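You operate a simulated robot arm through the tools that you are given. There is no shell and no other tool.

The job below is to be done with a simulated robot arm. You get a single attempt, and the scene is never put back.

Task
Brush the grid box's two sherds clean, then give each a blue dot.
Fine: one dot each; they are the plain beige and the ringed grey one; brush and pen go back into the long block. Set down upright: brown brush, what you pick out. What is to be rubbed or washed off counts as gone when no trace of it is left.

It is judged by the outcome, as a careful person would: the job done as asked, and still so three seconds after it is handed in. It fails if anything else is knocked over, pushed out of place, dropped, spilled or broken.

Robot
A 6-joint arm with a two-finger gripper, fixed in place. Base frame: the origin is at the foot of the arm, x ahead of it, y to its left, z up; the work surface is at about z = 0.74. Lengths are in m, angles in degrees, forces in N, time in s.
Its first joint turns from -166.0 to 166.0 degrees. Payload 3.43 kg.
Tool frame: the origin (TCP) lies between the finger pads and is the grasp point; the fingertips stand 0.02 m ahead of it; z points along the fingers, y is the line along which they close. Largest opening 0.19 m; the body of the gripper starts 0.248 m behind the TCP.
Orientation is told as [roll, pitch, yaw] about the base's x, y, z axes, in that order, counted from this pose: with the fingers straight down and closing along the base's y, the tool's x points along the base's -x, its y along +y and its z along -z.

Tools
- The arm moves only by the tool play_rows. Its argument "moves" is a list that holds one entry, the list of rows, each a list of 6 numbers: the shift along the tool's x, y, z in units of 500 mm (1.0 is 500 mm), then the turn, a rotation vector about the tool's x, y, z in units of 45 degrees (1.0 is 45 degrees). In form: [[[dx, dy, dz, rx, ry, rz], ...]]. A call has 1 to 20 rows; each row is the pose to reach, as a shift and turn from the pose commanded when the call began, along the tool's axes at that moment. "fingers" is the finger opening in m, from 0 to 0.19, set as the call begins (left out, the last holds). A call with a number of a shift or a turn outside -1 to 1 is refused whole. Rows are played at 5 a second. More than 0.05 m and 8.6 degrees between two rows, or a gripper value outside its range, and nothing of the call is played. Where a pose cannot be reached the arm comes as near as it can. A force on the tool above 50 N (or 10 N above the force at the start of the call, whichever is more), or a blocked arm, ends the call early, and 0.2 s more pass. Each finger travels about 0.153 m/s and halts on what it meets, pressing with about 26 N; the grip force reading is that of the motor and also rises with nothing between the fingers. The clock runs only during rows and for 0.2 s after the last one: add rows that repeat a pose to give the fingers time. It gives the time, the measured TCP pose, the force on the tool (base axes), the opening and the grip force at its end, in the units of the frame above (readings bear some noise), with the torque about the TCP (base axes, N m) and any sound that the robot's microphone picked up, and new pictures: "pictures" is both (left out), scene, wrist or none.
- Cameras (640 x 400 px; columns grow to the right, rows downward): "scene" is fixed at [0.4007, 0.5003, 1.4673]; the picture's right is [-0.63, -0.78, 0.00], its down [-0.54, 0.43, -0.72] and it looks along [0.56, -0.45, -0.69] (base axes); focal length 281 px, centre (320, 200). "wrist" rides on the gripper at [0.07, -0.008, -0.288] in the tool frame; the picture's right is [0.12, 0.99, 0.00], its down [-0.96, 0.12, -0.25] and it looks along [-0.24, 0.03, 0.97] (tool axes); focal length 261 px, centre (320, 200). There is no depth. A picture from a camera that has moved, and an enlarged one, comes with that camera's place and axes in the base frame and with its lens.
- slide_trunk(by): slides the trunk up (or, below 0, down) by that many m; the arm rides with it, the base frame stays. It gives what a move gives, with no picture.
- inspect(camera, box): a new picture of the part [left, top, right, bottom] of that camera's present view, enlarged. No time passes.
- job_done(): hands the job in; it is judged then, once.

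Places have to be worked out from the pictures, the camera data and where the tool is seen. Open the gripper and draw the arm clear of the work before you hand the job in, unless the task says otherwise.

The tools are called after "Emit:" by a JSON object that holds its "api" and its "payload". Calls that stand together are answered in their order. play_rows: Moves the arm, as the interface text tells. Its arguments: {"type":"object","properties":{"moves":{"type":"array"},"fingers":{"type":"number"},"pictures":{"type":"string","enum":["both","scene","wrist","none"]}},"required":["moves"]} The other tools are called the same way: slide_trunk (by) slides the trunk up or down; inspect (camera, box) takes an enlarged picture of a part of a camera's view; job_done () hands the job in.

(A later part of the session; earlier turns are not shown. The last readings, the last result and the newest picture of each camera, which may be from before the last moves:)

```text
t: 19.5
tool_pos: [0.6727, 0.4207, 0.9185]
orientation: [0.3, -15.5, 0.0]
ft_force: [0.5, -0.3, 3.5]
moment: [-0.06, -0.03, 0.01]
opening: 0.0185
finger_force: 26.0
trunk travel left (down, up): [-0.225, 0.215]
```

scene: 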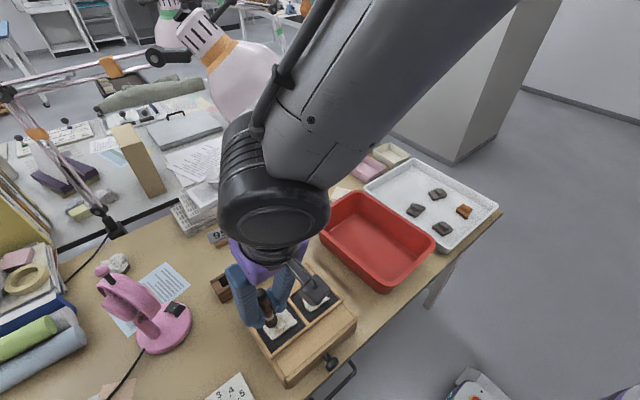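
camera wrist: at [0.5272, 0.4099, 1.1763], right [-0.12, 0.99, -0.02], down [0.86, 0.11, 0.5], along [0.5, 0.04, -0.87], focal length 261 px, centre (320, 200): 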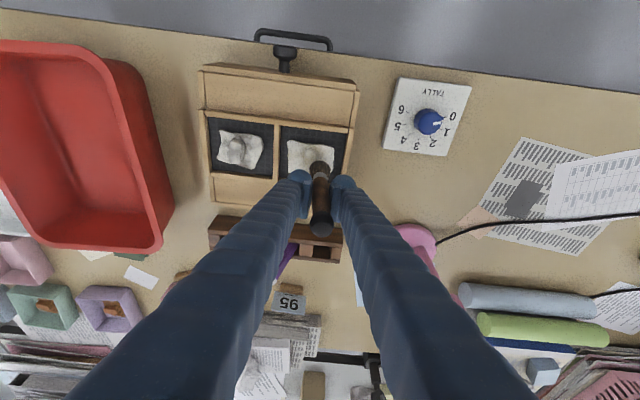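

Contact is light (3.5 N) here. I'll make a first stroke along x on this strip (y≈0.421), about 0.5 mm deeper, and see whether the dust comes off.

Emit:
{"api": "play_rows", "payload": {"moves": [[[-0.0151, 0, 0.0053, 0, 0, 0], [-0.0286, 0, 0.009, 0, 0, 0], [-0.0151, 0, 0.0053, 0, 0, 0], [0.0003, 0, 0.001, 0, 0, 0], [0.0196, 0, -0.0044, 0, 0, 0], [0.0388, 0, -0.0098, 0, 0, 0], [0.058, 0, -0.0151, 0, 0, 0], [0.0388, 0, -0.0098, 0, 0, 0], [0.0196, 0, -0.0044, 0, 0, 0], [0.0003, 0, 0.001, 0, 0, 0], [-0.0286, 0, 0.009, 0, 0, 0], [-0.0286, 0, 0.009, 0, 0, 0]]]}}

Emit:
{"api": "inspect", "payload": {"camera": "wrist", "box": [230, 70, 390, 190]}}

Emit:
{"api": "inspect", "payload": {"camera": "scene", "box": [230, 260, 350, 360]}}

```text
t: 22.1
tool_pos: [0.6875, 0.4221, 0.9196]
orientation: [0.5, -15.5, 0.0]
ft_force: [0.0, 0.2, -0.5]
moment: [0.01, -0.02, -0.01]
opening: 0.0184
finger_force: 26.1
trunk travel left (down, up): [-0.225, 0.215]
camera wrist: at [0.5408, 0.4111, 1.1777], right [-0.12, 0.99, -0.03], down [0.86, 0.11, 0.5], along [0.5, 0.04, -0.87], focal length 261 px, centre (320, 200)
```

scene: 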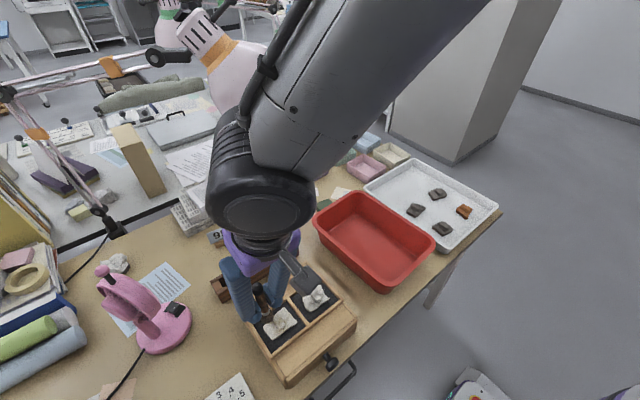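
wrist: 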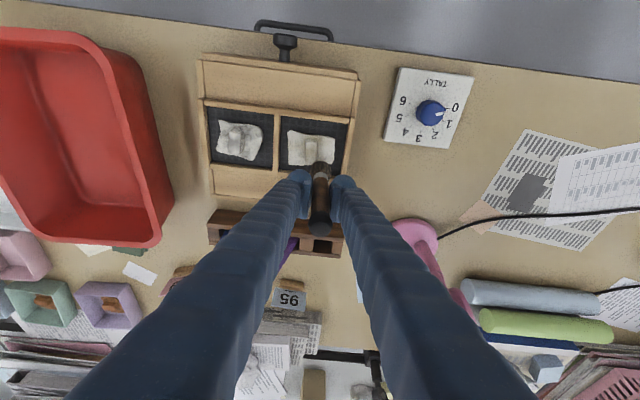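

```text
3.33 times, centred on (310, 130) of wrist
camera zoom: at [0.5408, 0.4111, 1.1777], right [-0.12, 0.99, -0.03], down [0.86, 0.11, 0.5], along [0.5, 0.04, -0.87], focal length 869 px, centre (353, 433)
```

zoom: 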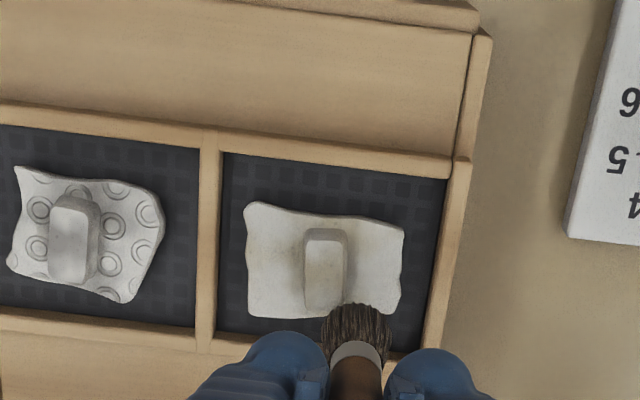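

```text
4.00 times, centred on (290, 310) of scene
camera zoom: at [0.4007, 0.5003, 1.4673], right [-0.63, -0.78, 0.0], down [-0.54, 0.43, -0.72], along [0.56, -0.45, -0.69], focal length 1125 px, centre (440, -240)
```

zoom: 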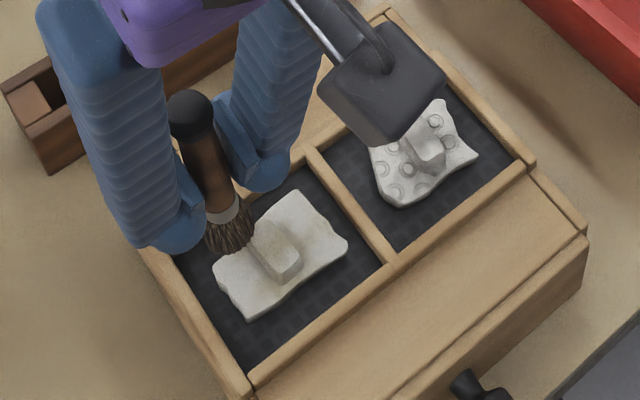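

No visible change; the contact was probably the lug's edge, with the plate lower. I'll shift to y≈0.428, clear of the lug, and probe down onto the plate.

Emit:
{"api": "play_rows", "payload": {"moves": [[[-0.0016, 0.006, -0.0058, 0, 0, 0], [0.0158, 0.012, -0.0106, 0, 0, 0], [0.0331, 0.012, -0.0155, 0, 0, 0], [0.0347, 0.012, -0.0097, 0, 0, 0], [0.0358, 0.012, -0.0058, 0, 0, 0], [0.0369, 0.012, -0.002, 0, 0, 0], [0.0369, 0.012, -0.002, 0, 0, 0]]]}}

Emit:
{"api": "inspect", "payload": {"camera": "wrist", "box": [230, 70, 390, 190]}}

Emit:
{"api": "inspect", "payload": {"camera": "scene", "box": [230, 260, 350, 360]}}

```text
t: 23.7
tool_pos: [0.6701, 0.4294, 0.9163]
orientation: [0.3, -15.6, 0.0]
ft_force: [-0.5, -1.0, -0.2]
moment: [0.02, 0.0, 0.0]
opening: 0.0181
finger_force: 25.9
trunk travel left (down, up): [-0.225, 0.215]
camera wrist: at [0.5229, 0.4174, 1.1736], right [-0.12, 0.99, -0.03], down [0.86, 0.11, 0.5], along [0.5, 0.04, -0.87], focal length 261 px, centre (320, 200)
```

scene: 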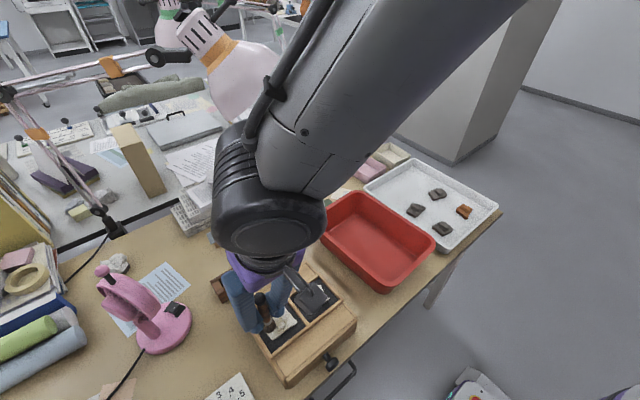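
wrist: 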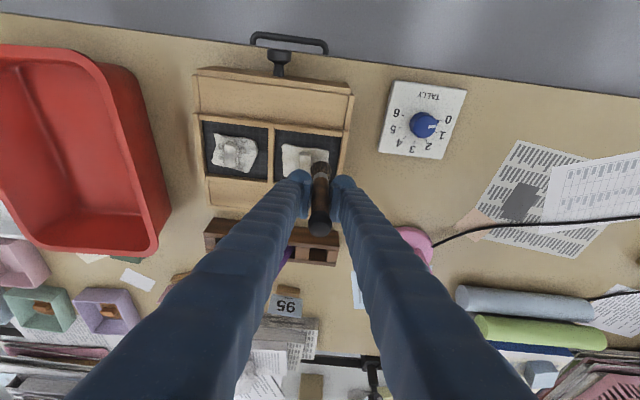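

```text
3.33 times, centred on (310, 130) of wrist
camera zoom: at [0.5229, 0.4174, 1.1736], right [-0.12, 0.99, -0.03], down [0.86, 0.11, 0.5], along [0.5, 0.04, -0.87], focal length 869 px, centre (353, 433)
```

zoom: 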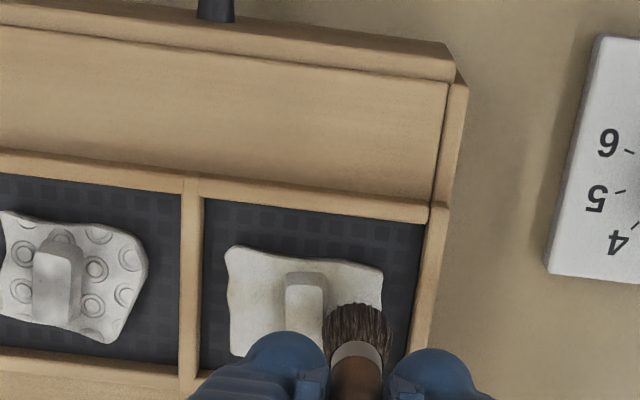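

```text
4.00 times, centred on (290, 310) of scene
camera zoom: at [0.4007, 0.5003, 1.4673], right [-0.63, -0.78, 0.0], down [-0.54, 0.43, -0.72], along [0.56, -0.45, -0.69], focal length 1125 px, centre (440, -240)
```

zoom: 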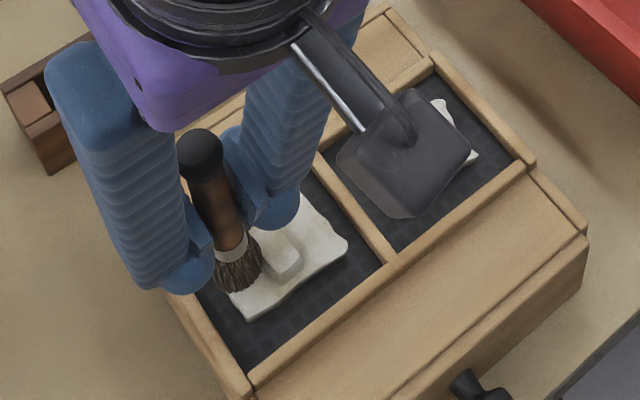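

No contact here at z≈0.916, confirming the lug was touched earlier. I'll step down 4 mm at a time watching the force.

Emit:
{"api": "play_rows", "payload": {"moves": [[[0.0011, 0, 0.0039, 0, 0, 0], [0.0022, 0, 0.0077, 0, 0, 0], [0.0022, 0, 0.0077, 0, 0, 0]]], "pictures": "none"}}

Emit:
{"api": "play_rows", "payload": {"moves": [[[0.0011, 0, 0.0039, 0, 0, 0], [0.0016, 0, 0.0058, 0, 0, 0], [0.0016, 0, 0.0058, 0, 0, 0]]], "pictures": "none"}}

```text
t: 24.5
tool_pos: [0.6697, 0.4299, 0.9127]
orientation: [0.2, -15.6, 0.0]
ft_force: [0.2, 0.7, 0.5]
moment: [-0.03, -0.02, 0.01]
opening: 0.0183
finger_force: 26.0
trunk travel left (down, up): [-0.225, 0.215]
```

```text
t: 25.3
tool_pos: [0.6694, 0.429, 0.9101]
orientation: [0.3, -15.5, 0.0]
ft_force: [0.0, 0.4, -0.7]
moment: [0.01, 0.0, -0.03]
opening: 0.0181
finger_force: 26.5
trunk travel left (down, up): [-0.225, 0.215]
```

Still free at z≈0.910; continuing down in 3 mm steps.

Emit:
{"api": "play_rows", "payload": {"moves": [[[0.0011, 0, 0.0039, 0, 0, 0], [0.0016, 0, 0.0058, 0, 0, 0], [0.0016, 0, 0.0058, 0, 0, 0]]], "pictures": "none"}}

Emit:
{"api": "play_rows", "payload": {"moves": [[[0.0011, 0, 0.0039, 0, 0, 0], [0.0016, 0, 0.0058, 0, 0, 0], [0.0016, 0, 0.0058, 0, 0, 0]]], "pictures": "none"}}

```text
t: 26.1
tool_pos: [0.6696, 0.4313, 0.9065]
orientation: [0.3, -15.7, 0.1]
ft_force: [0.0, 0.4, 10.0]
moment: [0.01, 0.13, -0.02]
opening: 0.0183
finger_force: 25.8
trunk travel left (down, up): [-0.225, 0.215]
```

```text
t: 26.9
tool_pos: [0.6706, 0.4304, 0.9029]
orientation: [0.4, -15.7, 0.0]
ft_force: [4.2, 1.6, 20.8]
moment: [-0.03, -0.09, 0.01]
opening: 0.0184
finger_force: 26.6
trunk travel left (down, up): [-0.225, 0.215]
```

The plate is met at TCP z≈0.909 (10 N at 0.907, 21 N at 0.904). I'll back off to about 10 N and stroke along x at this strip.

Emit:
{"api": "play_rows", "payload": {"moves": [[[-0.0013, 0, -0.0048, 0, 0, 0], [-0.0206, 0, 0.0006, 0, 0, 0], [-0.0321, 0, 0.0038, 0, 0, 0], [-0.0206, 0, 0.0006, 0, 0, 0], [-0.0013, 0, -0.0048, 0, 0, 0], [0.018, 0, -0.0102, 0, 0, 0], [0.0372, 0, -0.0156, 0, 0, 0], [0.0488, 0, -0.0188, 0, 0, 0], [0.0372, 0, -0.0156, 0, 0, 0], [0.018, 0, -0.0102, 0, 0, 0], [-0.0013, 0, -0.0048, 0, 0, 0], [-0.0206, 0, 0.0006, 0, 0, 0], [-0.0321, 0, 0.0038, 0, 0, 0]]]}}

Emit:
{"api": "inspect", "payload": {"camera": "wrist", "box": [230, 70, 390, 190]}}

Emit:
{"api": "inspect", "payload": {"camera": "scene", "box": [230, 260, 350, 360]}}

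```text
t: 29.7
tool_pos: [0.6848, 0.4294, 0.9063]
orientation: [0.5, -15.6, 0.0]
ft_force: [-0.3, -0.2, -0.9]
moment: [-0.02, 0.03, 0.01]
opening: 0.0182
finger_force: 25.8
trunk travel left (down, up): [-0.225, 0.215]
camera wrist: at [0.5392, 0.4191, 1.1638], right [-0.12, 0.99, -0.03], down [0.86, 0.11, 0.5], along [0.5, 0.04, -0.87], focal length 261 px, centre (320, 200)
```

scene: 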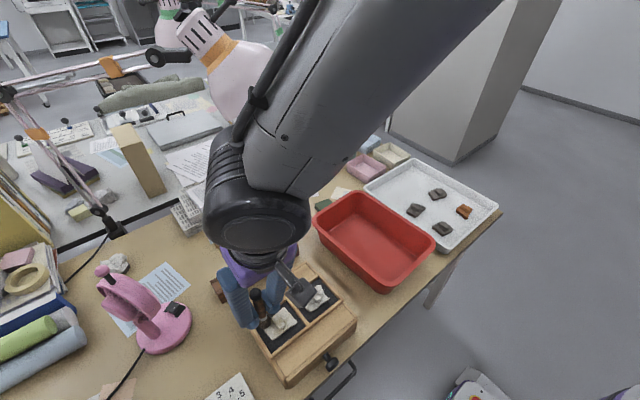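
wrist: 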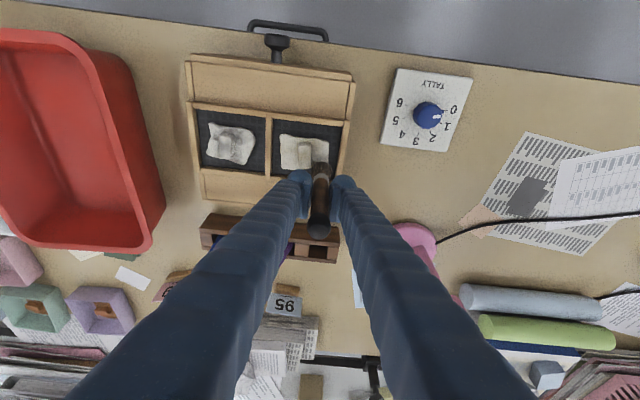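

```text
3.33 times, centred on (310, 130) of wrist
camera zoom: at [0.5392, 0.4191, 1.1638], right [-0.12, 0.99, -0.03], down [0.86, 0.11, 0.5], along [0.5, 0.04, -0.87], focal length 869 px, centre (353, 433)
```

zoom: 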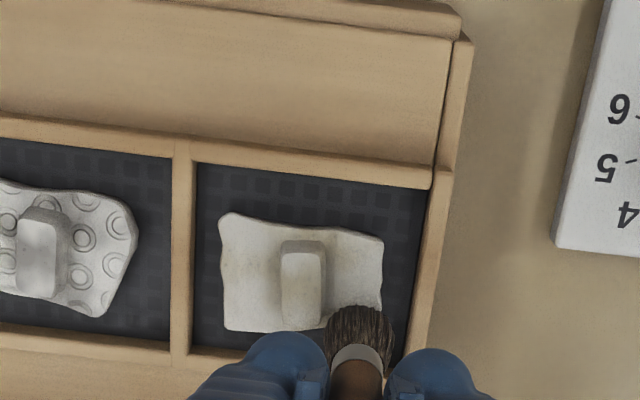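

```text
4.00 times, centred on (290, 310) of scene
camera zoom: at [0.4007, 0.5003, 1.4673], right [-0.63, -0.78, 0.0], down [-0.54, 0.43, -0.72], along [0.56, -0.45, -0.69], focal length 1125 px, centre (440, -240)
```

zoom: 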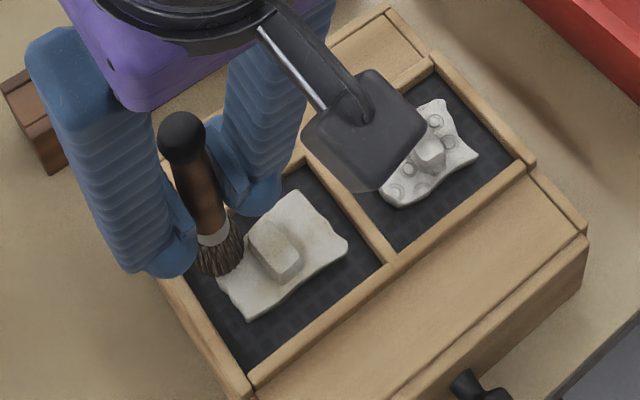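

I'll magnify the sherd to see whether the stroked strip differs from the rest.

Emit:
{"api": "inspect", "payload": {"camera": "wrist", "box": [275, 125, 345, 175]}}

Emit:
{"api": "inspect", "payload": {"camera": "scene", "box": [270, 300, 330, 345]}}

```text
8.00 times, centred on (310, 150) of wrist
camera zoom: at [0.5392, 0.4191, 1.1638], right [-0.12, 0.99, -0.03], down [0.86, 0.11, 0.5], along [0.5, 0.04, -0.87], focal length 2085 px, centre (400, 600)
```

zoom: 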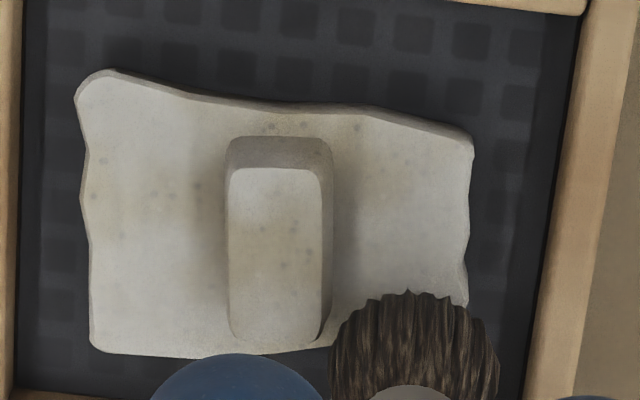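

```text
8.89 times, centred on (300, 322) of scene
camera zoom: at [0.4007, 0.5003, 1.4673], right [-0.63, -0.78, 0.0], down [-0.54, 0.43, -0.72], along [0.56, -0.45, -0.69], focal length 2500 px, centre (498, -889)
```

zoom: 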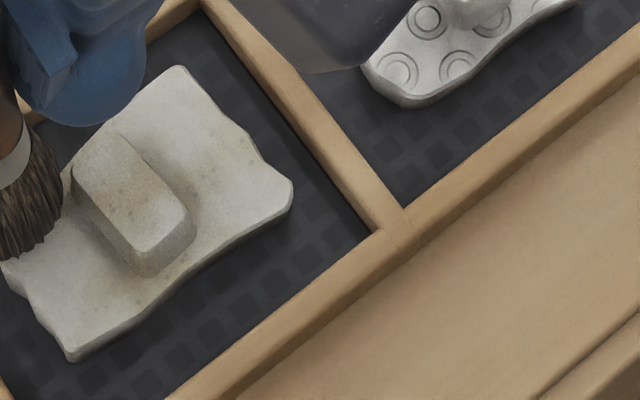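

Differences are subtle; I'll lift the brush clear toward +x so both sherds are fully visible, and magnify them.

Emit:
{"api": "play_rows", "payload": {"moves": [[[-0.0108, 0, -0.0385, 0, 0, 0], [-0.0215, -0.02, -0.077, 0, 0, 0], [-0.0508, -0.05, -0.107, 0, 0, 0], [-0.09, -0.08, -0.096, 0, 0, 0], [-0.1286, -0.08, -0.0853, 0, 0, 0], [-0.1286, -0.08, -0.0853, 0, 0, 0]]], "pictures": "wrist"}}

```text
t: 31.1
tool_pos: [0.7342, 0.3898, 0.9643]
orientation: [0.4, -15.5, 0.0]
ft_force: [0.7, -0.2, -0.4]
moment: [0.01, 0.02, 0.02]
opening: 0.0182
finger_force: 26.1
trunk travel left (down, up): [-0.225, 0.215]
camera wrist: at [0.5877, 0.3794, 1.2227], right [-0.12, 0.99, -0.03], down [0.86, 0.11, 0.5], along [0.5, 0.04, -0.87], focal length 261 px, centre (320, 200)
```

wrist: 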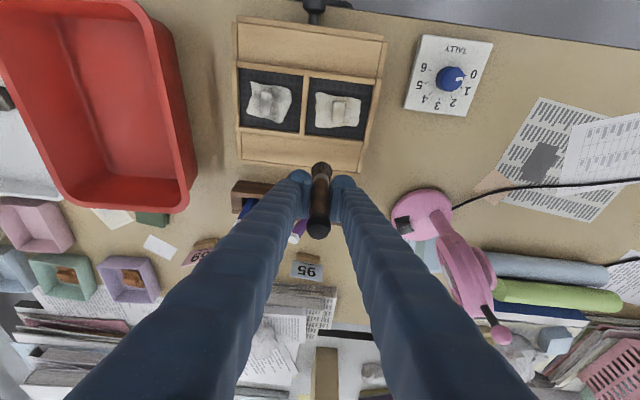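

Emit:
{"api": "inspect", "payload": {"camera": "wrist", "box": [308, 84, 368, 134]}}

Emit:
{"api": "inspect", "payload": {"camera": "wrist", "box": [240, 76, 300, 126]}}

Emit:
{"api": "inspect", "payload": {"camera": "scene", "box": [255, 300, 315, 345]}}

Emit:
{"api": "inspect", "payload": {"camera": "scene", "box": [290, 275, 340, 315]}}

```text
8.00 times, centred on (338, 109) of wrist
camera zoom: at [0.5877, 0.3794, 1.2227], right [-0.12, 0.99, -0.03], down [0.86, 0.11, 0.5], along [0.5, 0.04, -0.87], focal length 2085 px, centre (176, 928)
```

zoom: 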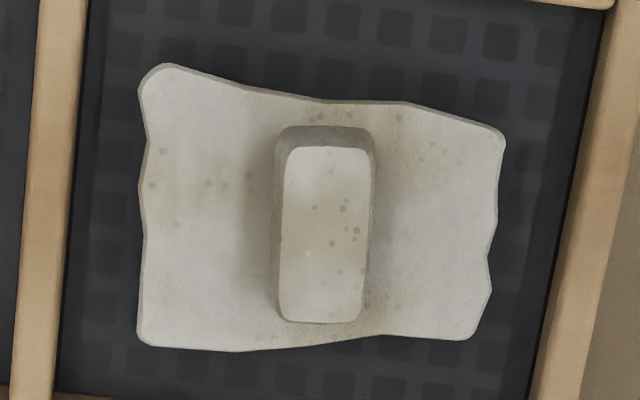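

```text
8.00 times, centred on (270, 101) of wrist
camera zoom: at [0.5877, 0.3794, 1.2227], right [-0.12, 0.99, -0.03], down [0.86, 0.11, 0.5], along [0.5, 0.04, -0.87], focal length 2085 px, centre (720, 992)
```

zoom: 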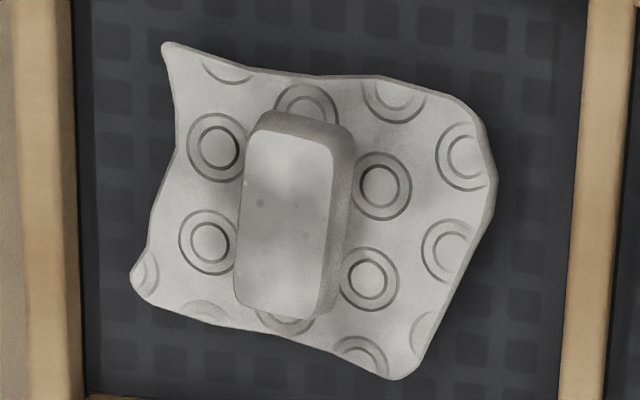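

```text
8.89 times, centred on (285, 322) of scene
camera zoom: at [0.4007, 0.5003, 1.4673], right [-0.63, -0.78, 0.0], down [-0.54, 0.43, -0.72], along [0.56, -0.45, -0.69], focal length 2500 px, centre (631, -889)
```

zoom: 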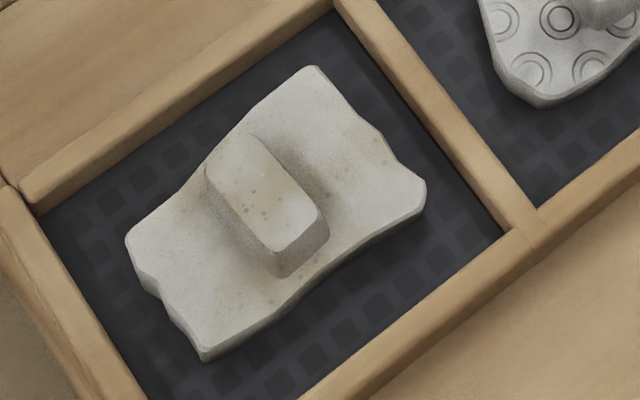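

```text
10.00 times, centred on (315, 295) of scene
camera zoom: at [0.4007, 0.5003, 1.4673], right [-0.63, -0.78, 0.0], down [-0.54, 0.43, -0.72], along [0.56, -0.45, -0.69], focal length 2813 px, centre (370, -750)
```

zoom: 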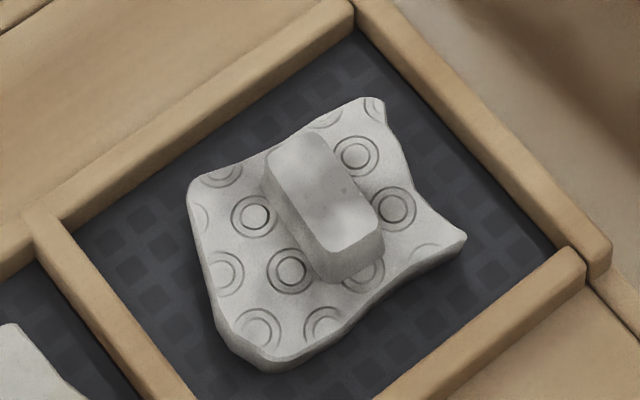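

The white on both looks like an uneven dust haze over the specks and rings. As a test, I'll brush the same strip (y≈0.43) harder (~15 N) with several passes, then return to this exact pose to compare.

Emit:
{"api": "play_rows", "payload": {"moves": [[[0.0801, 0.041, 0.0192, 0, 0, 0], [0.1506, 0.08, 0.041, 0, 0, 0], [0.1613, 0.08, 0.0795, 0, 0, 0], [0.1305, 0.08, 0.0882, 0, 0, 0], [0.1652, 0.08, 0.0785, 0, 0, 0], [0.1979, 0.08, 0.0693, 0, 0, 0], [0.1652, 0.08, 0.0785, 0, 0, 0], [0.1305, 0.08, 0.0882, 0, 0, 0], [0.1652, 0.087, 0.0785, 0, 0, 0], [0.1979, 0.087, 0.0693, 0, 0, 0], [0.1652, 0.087, 0.0785, 0, 0, 0], [0.1305, 0.08, 0.0882, 0, 0, 0], [0.1652, 0.08, 0.0785, 0, 0, 0], [0.1652, 0.08, 0.0785, 0, 0, 0]]], "pictures": "none"}}

Emit:
{"api": "play_rows", "payload": {"moves": [[[-0.0108, 0, -0.0385, 0, 0, 0], [-0.0851, -0.039, -0.0593, 0, 0, 0], [-0.1652, -0.08, -0.0785, 0, 0, 0], [-0.1652, -0.08, -0.0785, 0, 0, 0]]], "pictures": "wrist"}}

Emit:
{"api": "inspect", "payload": {"camera": "scene", "box": [255, 300, 315, 345]}}

Emit:
{"api": "inspect", "payload": {"camera": "wrist", "box": [308, 84, 368, 134]}}

```text
t: 34.1
tool_pos: [0.6662, 0.4294, 0.9037]
orientation: [0.5, -15.7, 0.0]
ft_force: [0.4, 0.5, 0.8]
moment: [-0.04, -0.07, 0.01]
opening: 0.0181
finger_force: 25.9
trunk travel left (down, up): [-0.225, 0.215]
```

```text
t: 35.1
tool_pos: [0.7349, 0.3863, 0.9655]
orientation: [0.3, -15.6, 0.0]
ft_force: [0.3, -0.1, -0.4]
moment: [0.08, 0.02, 0.01]
opening: 0.0181
finger_force: 26.5
trunk travel left (down, up): [-0.225, 0.215]
camera wrist: at [0.5898, 0.375, 1.2231], right [-0.12, 0.99, -0.03], down [0.86, 0.11, 0.5], along [0.5, 0.04, -0.87], focal length 261 px, centre (320, 200)
```

wrist: 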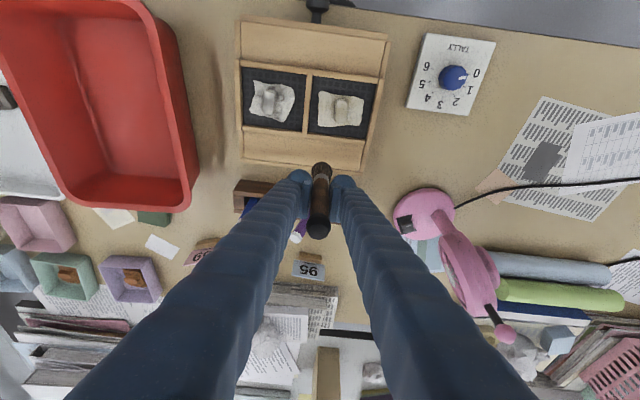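

```text
8.89 times, centred on (285, 322) of scene
camera zoom: at [0.4007, 0.5003, 1.4673], right [-0.63, -0.78, 0.0], down [-0.54, 0.43, -0.72], along [0.56, -0.45, -0.69], focal length 2500 px, centre (631, -889)
```

zoom: 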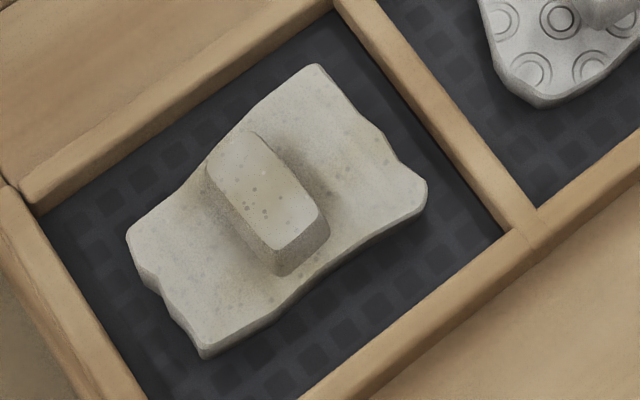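

```text
8.00 times, centred on (338, 109) of wrist
camera zoom: at [0.5898, 0.375, 1.2231], right [-0.12, 0.99, -0.03], down [0.86, 0.11, 0.5], along [0.5, 0.04, -0.87], focal length 2085 px, centre (176, 928)
```

zoom: 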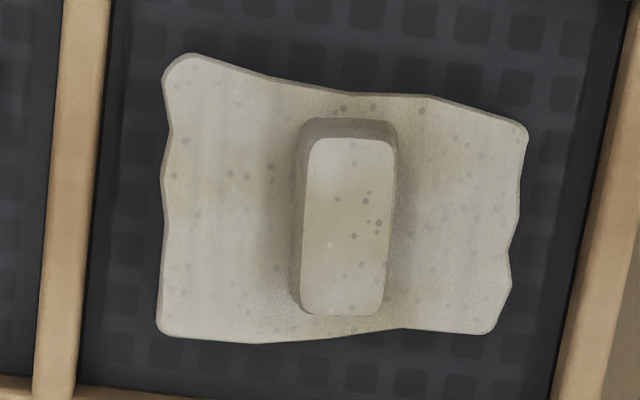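

Comparing, the whole beige sherd's haze got thinner everywhere — specks and beige tone show more — so brushing works cumulatively. I'll keep stroking on the same strip, slightly lower since the force had dropped off.

Emit:
{"api": "play_rows", "payload": {"moves": [[[0.0801, 0.041, 0.0192, 0, 0, 0], [0.1506, 0.08, 0.041, 0, 0, 0], [0.1663, 0.08, 0.0823, 0, 0, 0], [0.1316, 0.08, 0.092, 0, 0, 0], [0.1663, 0.08, 0.0823, 0, 0, 0], [0.199, 0.08, 0.0732, 0, 0, 0], [0.1663, 0.08, 0.0823, 0, 0, 0], [0.1316, 0.08, 0.092, 0, 0, 0], [0.1663, 0.08, 0.0823, 0, 0, 0], [0.199, 0.08, 0.0732, 0, 0, 0], [0.1663, 0.08, 0.0823, 0, 0, 0], [0.1316, 0.08, 0.092, 0, 0, 0], [0.1663, 0.08, 0.0823, 0, 0, 0], [0.199, 0.08, 0.0732, 0, 0, 0], [0.1663, 0.08, 0.0823, 0, 0, 0], [0.1316, 0.08, 0.092, 0, 0, 0], [0.1663, 0.08, 0.0823, 0, 0, 0], [0.199, 0.08, 0.0732, 0, 0, 0], [0.1663, 0.08, 0.0823, 0, 0, 0], [0.1663, 0.08, 0.0823, 0, 0, 0]]], "pictures": "wrist"}}

Emit:
{"api": "inspect", "payload": {"camera": "scene", "box": [245, 290, 325, 350]}}

Emit:
{"api": "inspect", "payload": {"camera": "wrist", "box": [275, 110, 355, 170]}}

```text
t: 39.3
tool_pos: [0.6686, 0.4302, 0.9012]
orientation: [0.4, -15.4, 0.0]
ft_force: [-1.0, 0.4, 3.2]
moment: [0.04, 0.1, -0.03]
opening: 0.0183
finger_force: 25.9
trunk travel left (down, up): [-0.225, 0.215]
camera wrist: at [0.5215, 0.4185, 1.1587], right [-0.12, 0.99, -0.03], down [0.86, 0.11, 0.5], along [0.5, 0.04, -0.87], focal length 261 px, centre (320, 200)
```

wrist: 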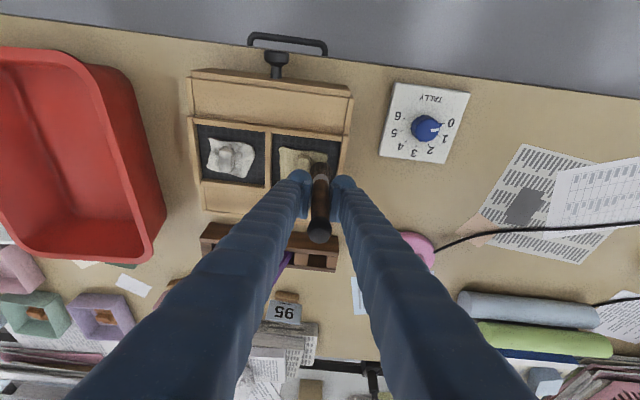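

```text
6.67 times, centred on (285, 320) of scene
camera zoom: at [0.4007, 0.5003, 1.4673], right [-0.63, -0.78, 0.0], down [-0.54, 0.43, -0.72], along [0.56, -0.45, -0.69], focal length 1875 px, centre (553, -600)
```

zoom: 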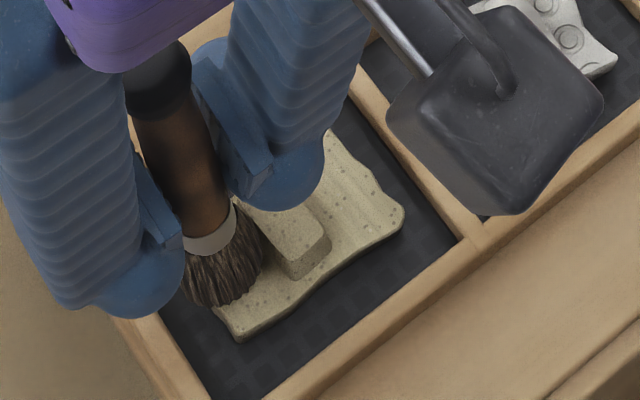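

```text
6.67 times, centred on (315, 140) of wrist
camera zoom: at [0.5215, 0.4185, 1.1587], right [-0.12, 0.99, -0.03], down [0.86, 0.11, 0.5], along [0.5, 0.04, -0.87], focal length 1738 px, centre (353, 600)
```

zoom: 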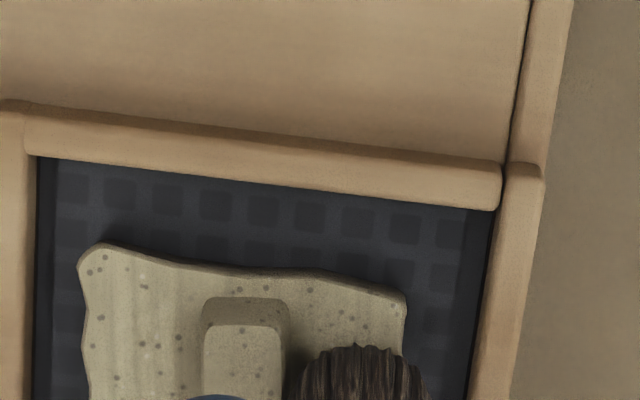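

Clearly working — the beige body colour now shows, with light streaks remaining. I'll run another set of strokes from here, then lift away and check.

Emit:
{"api": "play_rows", "payload": {"moves": [[[-0.0344, 0, 0.0107, 0, 0, 0], [0.0003, 0, 0.001, 0, 0, 0], [0.033, 0, -0.0081, 0, 0, 0], [0.0003, 0, 0.001, 0, 0, 0], [-0.0344, 0, 0.0107, 0, 0, 0], [0.0003, 0, 0.001, 0, 0, 0], [0.033, 0, -0.0081, 0, 0, 0], [0.0003, 0, 0.001, 0, 0, 0], [-0.0344, 0, 0.0107, 0, 0, 0], [0.0003, 0, 0.001, 0, 0, 0], [0.033, 0, -0.0081, 0, 0, 0], [0.0003, 0, 0.001, 0, 0, 0], [-0.0344, 0, 0.0107, 0, 0, 0], [0.0003, 0, 0.001, 0, 0, 0], [0.033, 0, -0.0081, 0, 0, 0], [0.0003, 0, 0.001, 0, 0, 0], [-0.0344, 0, 0.0107, 0, 0, 0], [0.0003, 0, 0.001, 0, 0, 0], [0.033, 0, -0.0081, 0, 0, 0], [0.0003, 0, 0.001, 0, 0, 0]]], "pictures": "none"}}

Emit:
{"api": "play_rows", "payload": {"moves": [[[-0.0108, 0, -0.0385, 0, 0, 0], [-0.0851, -0.039, -0.0603, 0, 0, 0], [-0.1663, -0.08, -0.0823, 0, 0, 0], [-0.1663, -0.08, -0.0823, 0, 0, 0]]], "pictures": "wrist"}}

Emit:
{"api": "inspect", "payload": {"camera": "scene", "box": [255, 300, 315, 345]}}

Emit:
{"api": "inspect", "payload": {"camera": "wrist", "box": [308, 84, 368, 134]}}

```text
t: 43.5
tool_pos: [0.6662, 0.4301, 0.901]
orientation: [0.3, -15.8, -0.1]
ft_force: [2.3, -0.3, 5.7]
moment: [-0.17, -0.15, 0.03]
opening: 0.0182
finger_force: 25.8
trunk travel left (down, up): [-0.225, 0.215]
```

```text
t: 44.5
tool_pos: [0.7357, 0.3886, 0.9654]
orientation: [0.4, -15.6, 0.0]
ft_force: [-0.9, -0.3, 0.1]
moment: [0.06, -0.02, -0.01]
opening: 0.0182
finger_force: 26.3
trunk travel left (down, up): [-0.225, 0.215]
camera wrist: at [0.5899, 0.3773, 1.2238], right [-0.12, 0.99, -0.03], down [0.86, 0.11, 0.5], along [0.5, 0.04, -0.87], focal length 261 px, centre (320, 200)
```

wrist: 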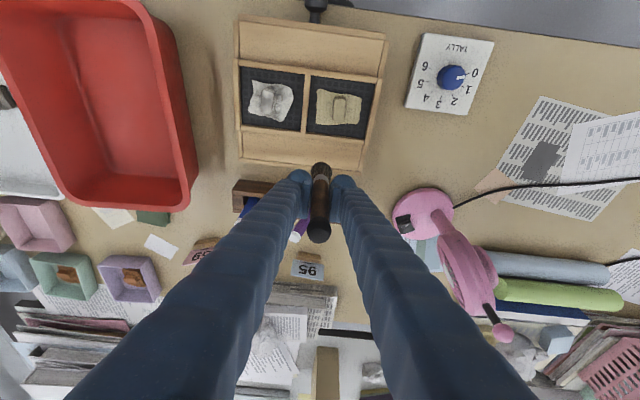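

```text
8.89 times, centred on (285, 322) of scene
camera zoom: at [0.4007, 0.5003, 1.4673], right [-0.63, -0.78, 0.0], down [-0.54, 0.43, -0.72], along [0.56, -0.45, -0.69], focal length 2500 px, centre (631, -889)
```

zoom: 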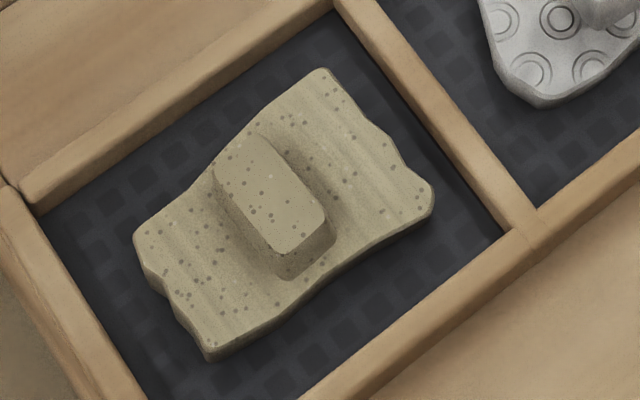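

```text
8.00 times, centred on (338, 109) of wrist
camera zoom: at [0.5899, 0.3773, 1.2238], right [-0.12, 0.99, -0.03], down [0.86, 0.11, 0.5], along [0.5, 0.04, -0.87], focal length 2085 px, centre (176, 928)
```

zoom: 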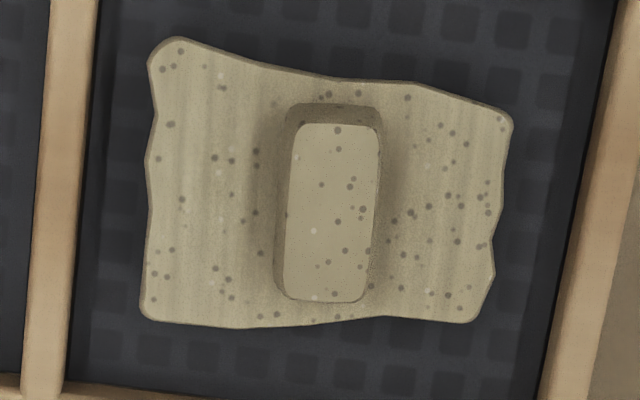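

Nearly clean; I'll do one more set and compare to be sure no trace remains.

Emit:
{"api": "play_rows", "payload": {"moves": [[[0.0801, 0.041, 0.0192, 0, 0, 0], [0.1506, 0.08, 0.041, 0, 0, 0], [0.1666, 0.08, 0.0833, 0, 0, 0], [0.1319, 0.08, 0.093, 0, 0, 0], [0.1666, 0.08, 0.0833, 0, 0, 0], [0.1993, 0.08, 0.0742, 0, 0, 0], [0.1666, 0.08, 0.0833, 0, 0, 0], [0.1319, 0.08, 0.093, 0, 0, 0], [0.1666, 0.08, 0.0833, 0, 0, 0], [0.1993, 0.08, 0.0742, 0, 0, 0], [0.1666, 0.08, 0.0833, 0, 0, 0], [0.1319, 0.08, 0.093, 0, 0, 0], [0.1666, 0.08, 0.0833, 0, 0, 0], [0.1993, 0.08, 0.0742, 0, 0, 0], [0.1666, 0.08, 0.0833, 0, 0, 0], [0.1319, 0.08, 0.093, 0, 0, 0], [0.1666, 0.08, 0.0833, 0, 0, 0], [0.1506, 0.08, 0.041, 0, 0, 0], [0.0801, 0.041, 0.0192, 0, 0, 0], [0, 0, 0, 0, 0, 0]]], "pictures": "wrist"}}

Emit:
{"api": "inspect", "payload": {"camera": "scene", "box": [255, 300, 315, 345]}}

Emit:
{"api": "inspect", "payload": {"camera": "wrist", "box": [308, 84, 368, 134]}}

```text
t: 48.7
tool_pos: [0.7376, 0.39, 0.964]
orientation: [0.5, -15.5, 0.0]
ft_force: [0.7, -1.0, -0.4]
moment: [0.02, 0.03, 0.02]
opening: 0.0183
finger_force: 25.9
trunk travel left (down, up): [-0.225, 0.215]
camera wrist: at [0.5918, 0.3788, 1.2225], right [-0.12, 0.99, -0.03], down [0.86, 0.11, 0.5], along [0.5, 0.04, -0.87], focal length 261 px, centre (320, 200)
```

wrist: 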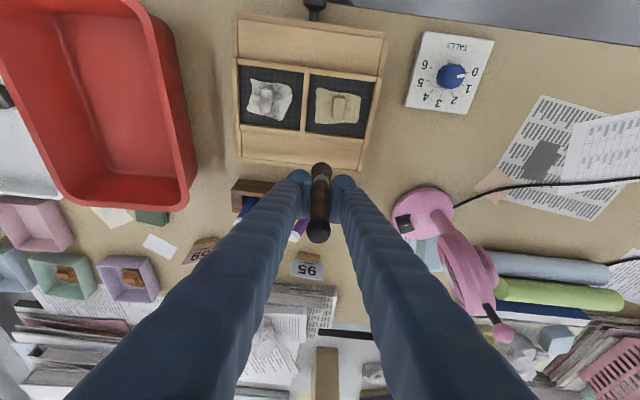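

```text
8.89 times, centred on (285, 322) of scene
camera zoom: at [0.4007, 0.5003, 1.4673], right [-0.63, -0.78, 0.0], down [-0.54, 0.43, -0.72], along [0.56, -0.45, -0.69], focal length 2500 px, centre (631, -889)
```

zoom: 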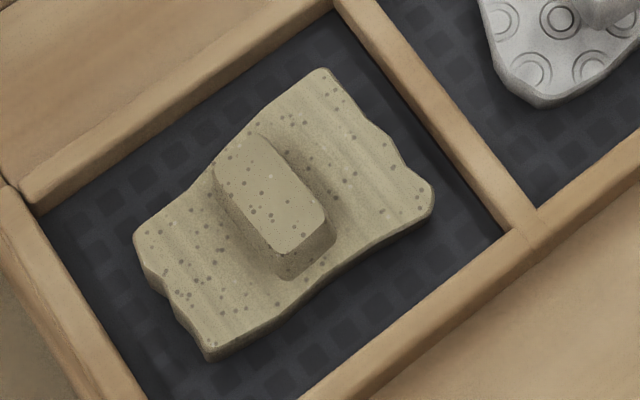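

```text
8.00 times, centred on (338, 109) of wrist
camera zoom: at [0.5918, 0.3788, 1.2225], right [-0.12, 0.99, -0.03], down [0.86, 0.11, 0.5], along [0.5, 0.04, -0.87], focal length 2085 px, centre (176, 928)
```

zoom: 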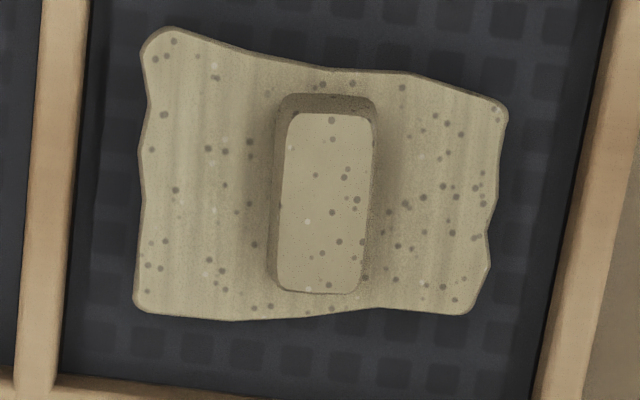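

No further change, so the beige sherd is clean. Next the ringed one: its free plate area beside the lug is around (0.668, 0.321). I'll move there and stop just above the plate.

Emit:
{"api": "play_rows", "payload": {"moves": [[[0.0709, -0.068, 0.001, 0, 0, 0], [0.1418, -0.135, 0.0019, 0, 0, 0], [0.1485, -0.135, 0.026, 0, 0, 0], [0.1552, -0.135, 0.0501, 0, 0, 0], [0.1606, -0.135, 0.0694, 0, 0, 0], [0.1606, -0.135, 0.0694, 0, 0, 0]]]}}

Emit:
{"api": "inspect", "payload": {"camera": "wrist", "box": [275, 110, 355, 170]}}

Emit:
{"api": "inspect", "payload": {"camera": "scene", "box": [275, 260, 345, 320]}}

```text
t: 50.1
tool_pos: [0.6715, 0.3225, 0.9079]
orientation: [0.3, -15.6, 0.0]
ft_force: [-0.7, 0.1, -0.9]
moment: [-0.01, -0.01, 0.03]
opening: 0.0183
finger_force: 26.1
trunk travel left (down, up): [-0.225, 0.215]
camera wrist: at [0.5252, 0.3117, 1.1648], right [-0.12, 0.99, -0.03], down [0.86, 0.11, 0.5], along [0.5, 0.04, -0.87], focal length 261 px, centre (320, 200)
```

scene: 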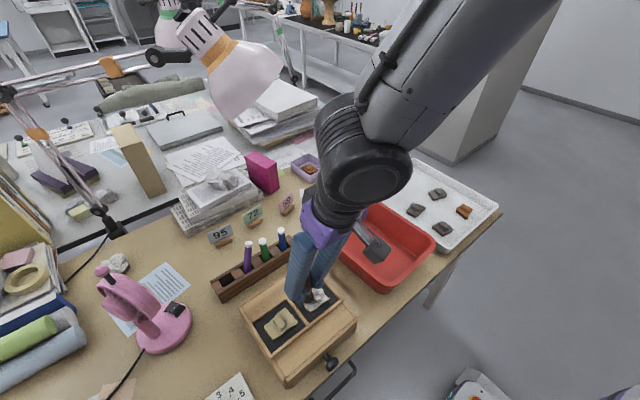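
wrist: 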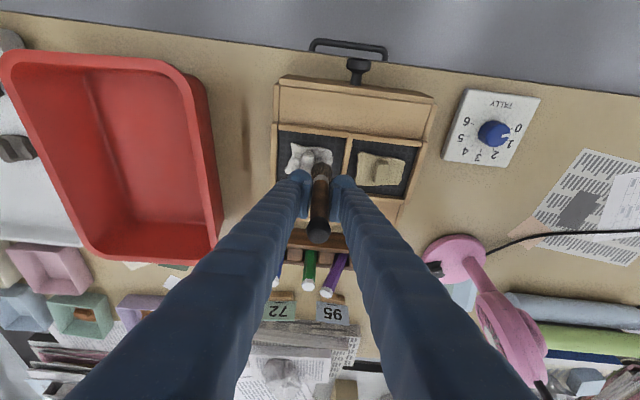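

```text
6.67 times, centred on (315, 140) of wrist
camera zoom: at [0.5252, 0.3117, 1.1648], right [-0.12, 0.99, -0.03], down [0.86, 0.11, 0.5], along [0.5, 0.04, -0.87], focal length 1738 px, centre (353, 600)
```

zoom: 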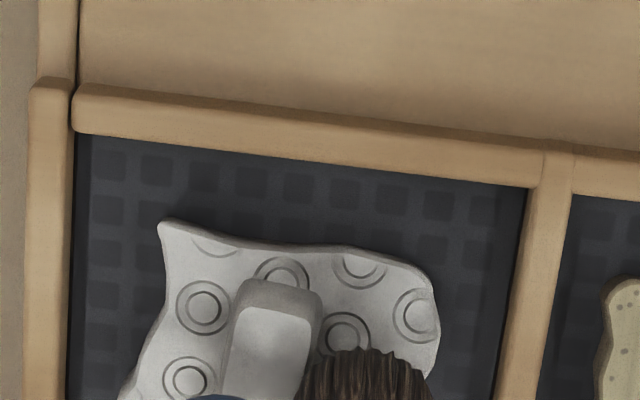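

```text
6.67 times, centred on (310, 290) of scene
camera zoom: at [0.4007, 0.5003, 1.4673], right [-0.63, -0.78, 0.0], down [-0.54, 0.43, -0.72], along [0.56, -0.45, -0.69], focal length 1875 px, centre (387, -400)
```

zoom: 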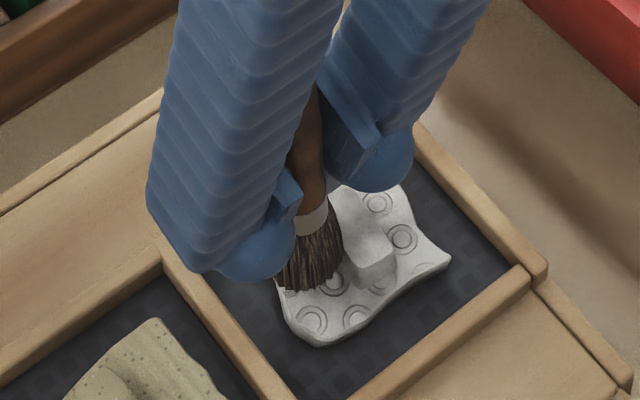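

The brush is beside the lug and just above the plate. I'll step down in 3 mm increments for contact.

Emit:
{"api": "play_rows", "payload": {"moves": [[[0.0008, 0, 0.0029, 0, 0, 0], [0.0016, 0, 0.0058, 0, 0, 0], [0.0016, 0, 0.0058, 0, 0, 0]]], "pictures": "none"}}

Emit:
{"api": "play_rows", "payload": {"moves": [[[0.0008, 0, 0.0029, 0, 0, 0], [0.0016, 0, 0.0058, 0, 0, 0], [0.0016, 0, 0.0058, 0, 0, 0]]], "pictures": "none"}}

```text
t: 50.9
tool_pos: [0.6683, 0.322, 0.9039]
orientation: [0.4, -15.6, -0.1]
ft_force: [1.5, 1.8, 1.6]
moment: [0.11, -0.01, -0.01]
opening: 0.018
finger_force: 26.3
trunk travel left (down, up): [-0.225, 0.215]
```

```text
t: 51.7
tool_pos: [0.6683, 0.3214, 0.902]
orientation: [0.5, -15.6, 0.0]
ft_force: [2.2, 5.8, 8.0]
moment: [0.23, -0.01, -0.08]
opening: 0.0181
finger_force: 25.9
trunk travel left (down, up): [-0.225, 0.215]
```

Contact at z≈0.904 (8 N) with a slight side force from the lug, so I shift 2.5 mm away from it and stroke along x.

Emit:
{"api": "play_rows", "payload": {"moves": [[[0, 0.005, 0, 0, 0, 0], [-0.027, 0.005, 0.0075, 0, 0, 0], [0, 0.005, 0, 0, 0, 0], [0.027, 0.005, -0.0075, 0, 0, 0], [0, 0.005, 0, 0, 0, 0], [-0.027, 0.005, 0.0075, 0, 0, 0], [0, 0.005, 0, 0, 0, 0], [0.027, 0.005, -0.0075, 0, 0, 0], [0, 0.005, 0, 0, 0, 0], [-0.027, 0.005, 0.0075, 0, 0, 0], [0, 0.005, 0, 0, 0, 0], [0.027, 0.005, -0.0075, 0, 0, 0], [0, 0.005, 0, 0, 0, 0], [-0.027, 0.005, 0.0075, 0, 0, 0], [0, 0.005, 0, 0, 0, 0], [0.027, 0.005, -0.0075, 0, 0, 0], [0, 0.005, 0, 0, 0, 0], [0, 0.005, 0, 0, 0, 0]]]}}

Emit:
{"api": "inspect", "payload": {"camera": "wrist", "box": [275, 110, 355, 170]}}

Emit:
{"api": "inspect", "payload": {"camera": "scene", "box": [275, 260, 345, 320]}}

```text
t: 55.5
tool_pos: [0.6683, 0.3238, 0.9026]
orientation: [0.3, -15.5, 0.0]
ft_force: [-0.4, -0.7, -0.2]
moment: [0.0, 0.01, 0.0]
opening: 0.0184
finger_force: 25.5
trunk travel left (down, up): [-0.225, 0.215]
camera wrist: at [0.5224, 0.3129, 1.1596], right [-0.12, 0.99, -0.03], down [0.86, 0.11, 0.5], along [0.5, 0.04, -0.87], focal length 261 px, centre (320, 200)
```

scene: 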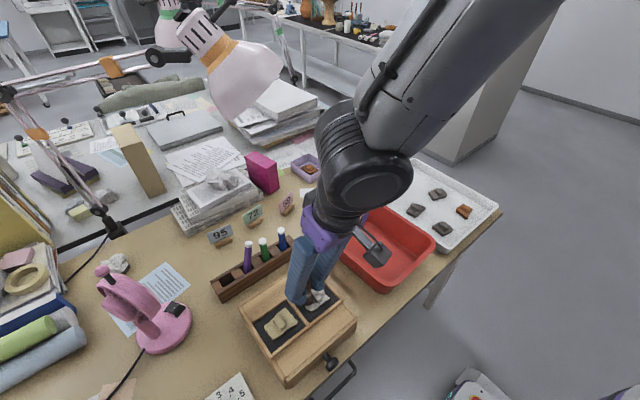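
wrist: 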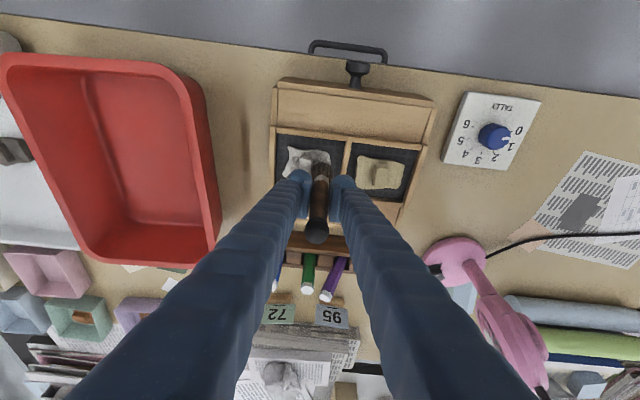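

```text
6.67 times, centred on (315, 140) of wrist
camera zoom: at [0.5224, 0.3129, 1.1596], right [-0.12, 0.99, -0.03], down [0.86, 0.11, 0.5], along [0.5, 0.04, -0.87], focal length 1738 px, centre (353, 600)
```

zoom: 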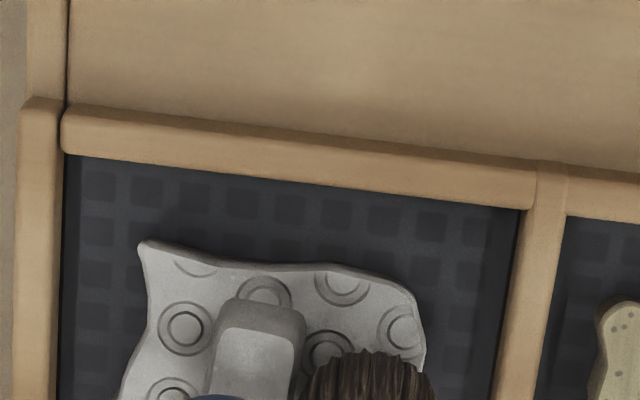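

```text
6.67 times, centred on (310, 290) of scene
camera zoom: at [0.4007, 0.5003, 1.4673], right [-0.63, -0.78, 0.0], down [-0.54, 0.43, -0.72], along [0.56, -0.45, -0.69], focal length 1875 px, centre (387, -400)
```

zoom: 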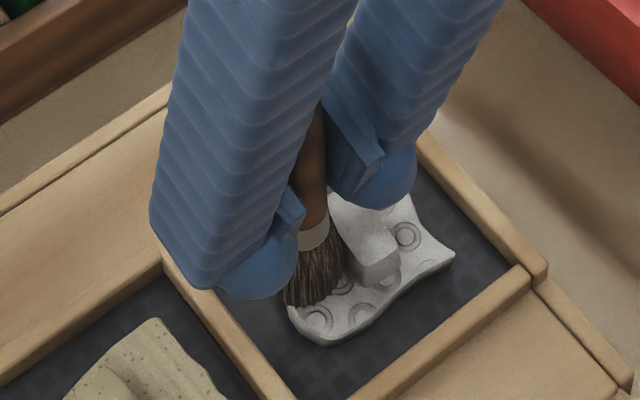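

Slightly greyer but contact faded to zero. I'll go 2.5 mm lower and keep stroking.

Emit:
{"api": "play_rows", "payload": {"moves": [[[0.0013, 0, 0.0048, 0, 0, 0], [-0.0257, 0, 0.0123, 0, 0, 0], [0.0013, 0, 0.0048, 0, 0, 0], [0.0283, 0, -0.0027, 0, 0, 0], [0.0013, 0, 0.0048, 0, 0, 0], [-0.0257, 0, 0.0123, 0, 0, 0], [0.0013, 0, 0.0048, 0, 0, 0], [0.0283, 0, -0.0027, 0, 0, 0], [0.0013, 0, 0.0048, 0, 0, 0], [-0.0257, 0, 0.0123, 0, 0, 0], [0.0013, 0, 0.0048, 0, 0, 0], [0.0283, 0, -0.0027, 0, 0, 0], [0.0013, 0, 0.0048, 0, 0, 0], [-0.0257, 0, 0.0123, 0, 0, 0], [0.0013, 0, 0.0048, 0, 0, 0], [0.0283, 0, -0.0027, 0, 0, 0], [0.0013, 0, 0.0048, 0, 0, 0], [0.0013, 0, 0.0048, 0, 0, 0]]], "pictures": "none"}}

Emit:
{"api": "inspect", "payload": {"camera": "wrist", "box": [275, 110, 355, 170]}}

Emit:
{"api": "inspect", "payload": {"camera": "scene", "box": [275, 260, 345, 320]}}

```text
t: 59.3
tool_pos: [0.6689, 0.3245, 0.8989]
orientation: [0.3, -15.6, 0.1]
ft_force: [-0.1, -0.3, -0.8]
moment: [0.02, 0.0, -0.04]
opening: 0.0181
finger_force: 26.0
trunk travel left (down, up): [-0.225, 0.215]
```

```text
6.67 times, centred on (315, 140) of wrist
camera zoom: at [0.523, 0.3122, 1.1572], right [-0.12, 0.99, -0.03], down [0.86, 0.11, 0.5], along [0.5, 0.04, -0.87], focal length 1738 px, centre (353, 600)
```

zoom: 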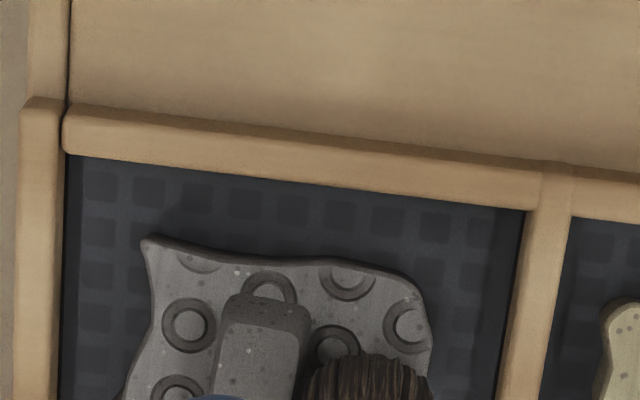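

```text
6.67 times, centred on (310, 290) of scene
camera zoom: at [0.4007, 0.5003, 1.4673], right [-0.63, -0.78, 0.0], down [-0.54, 0.43, -0.72], along [0.56, -0.45, -0.69], focal length 1875 px, centre (387, -400)
```

zoom: 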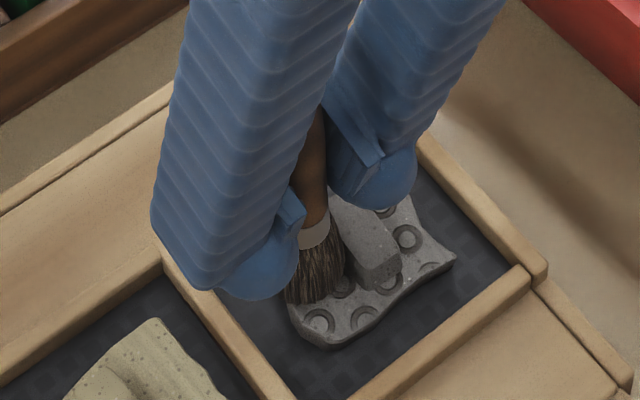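

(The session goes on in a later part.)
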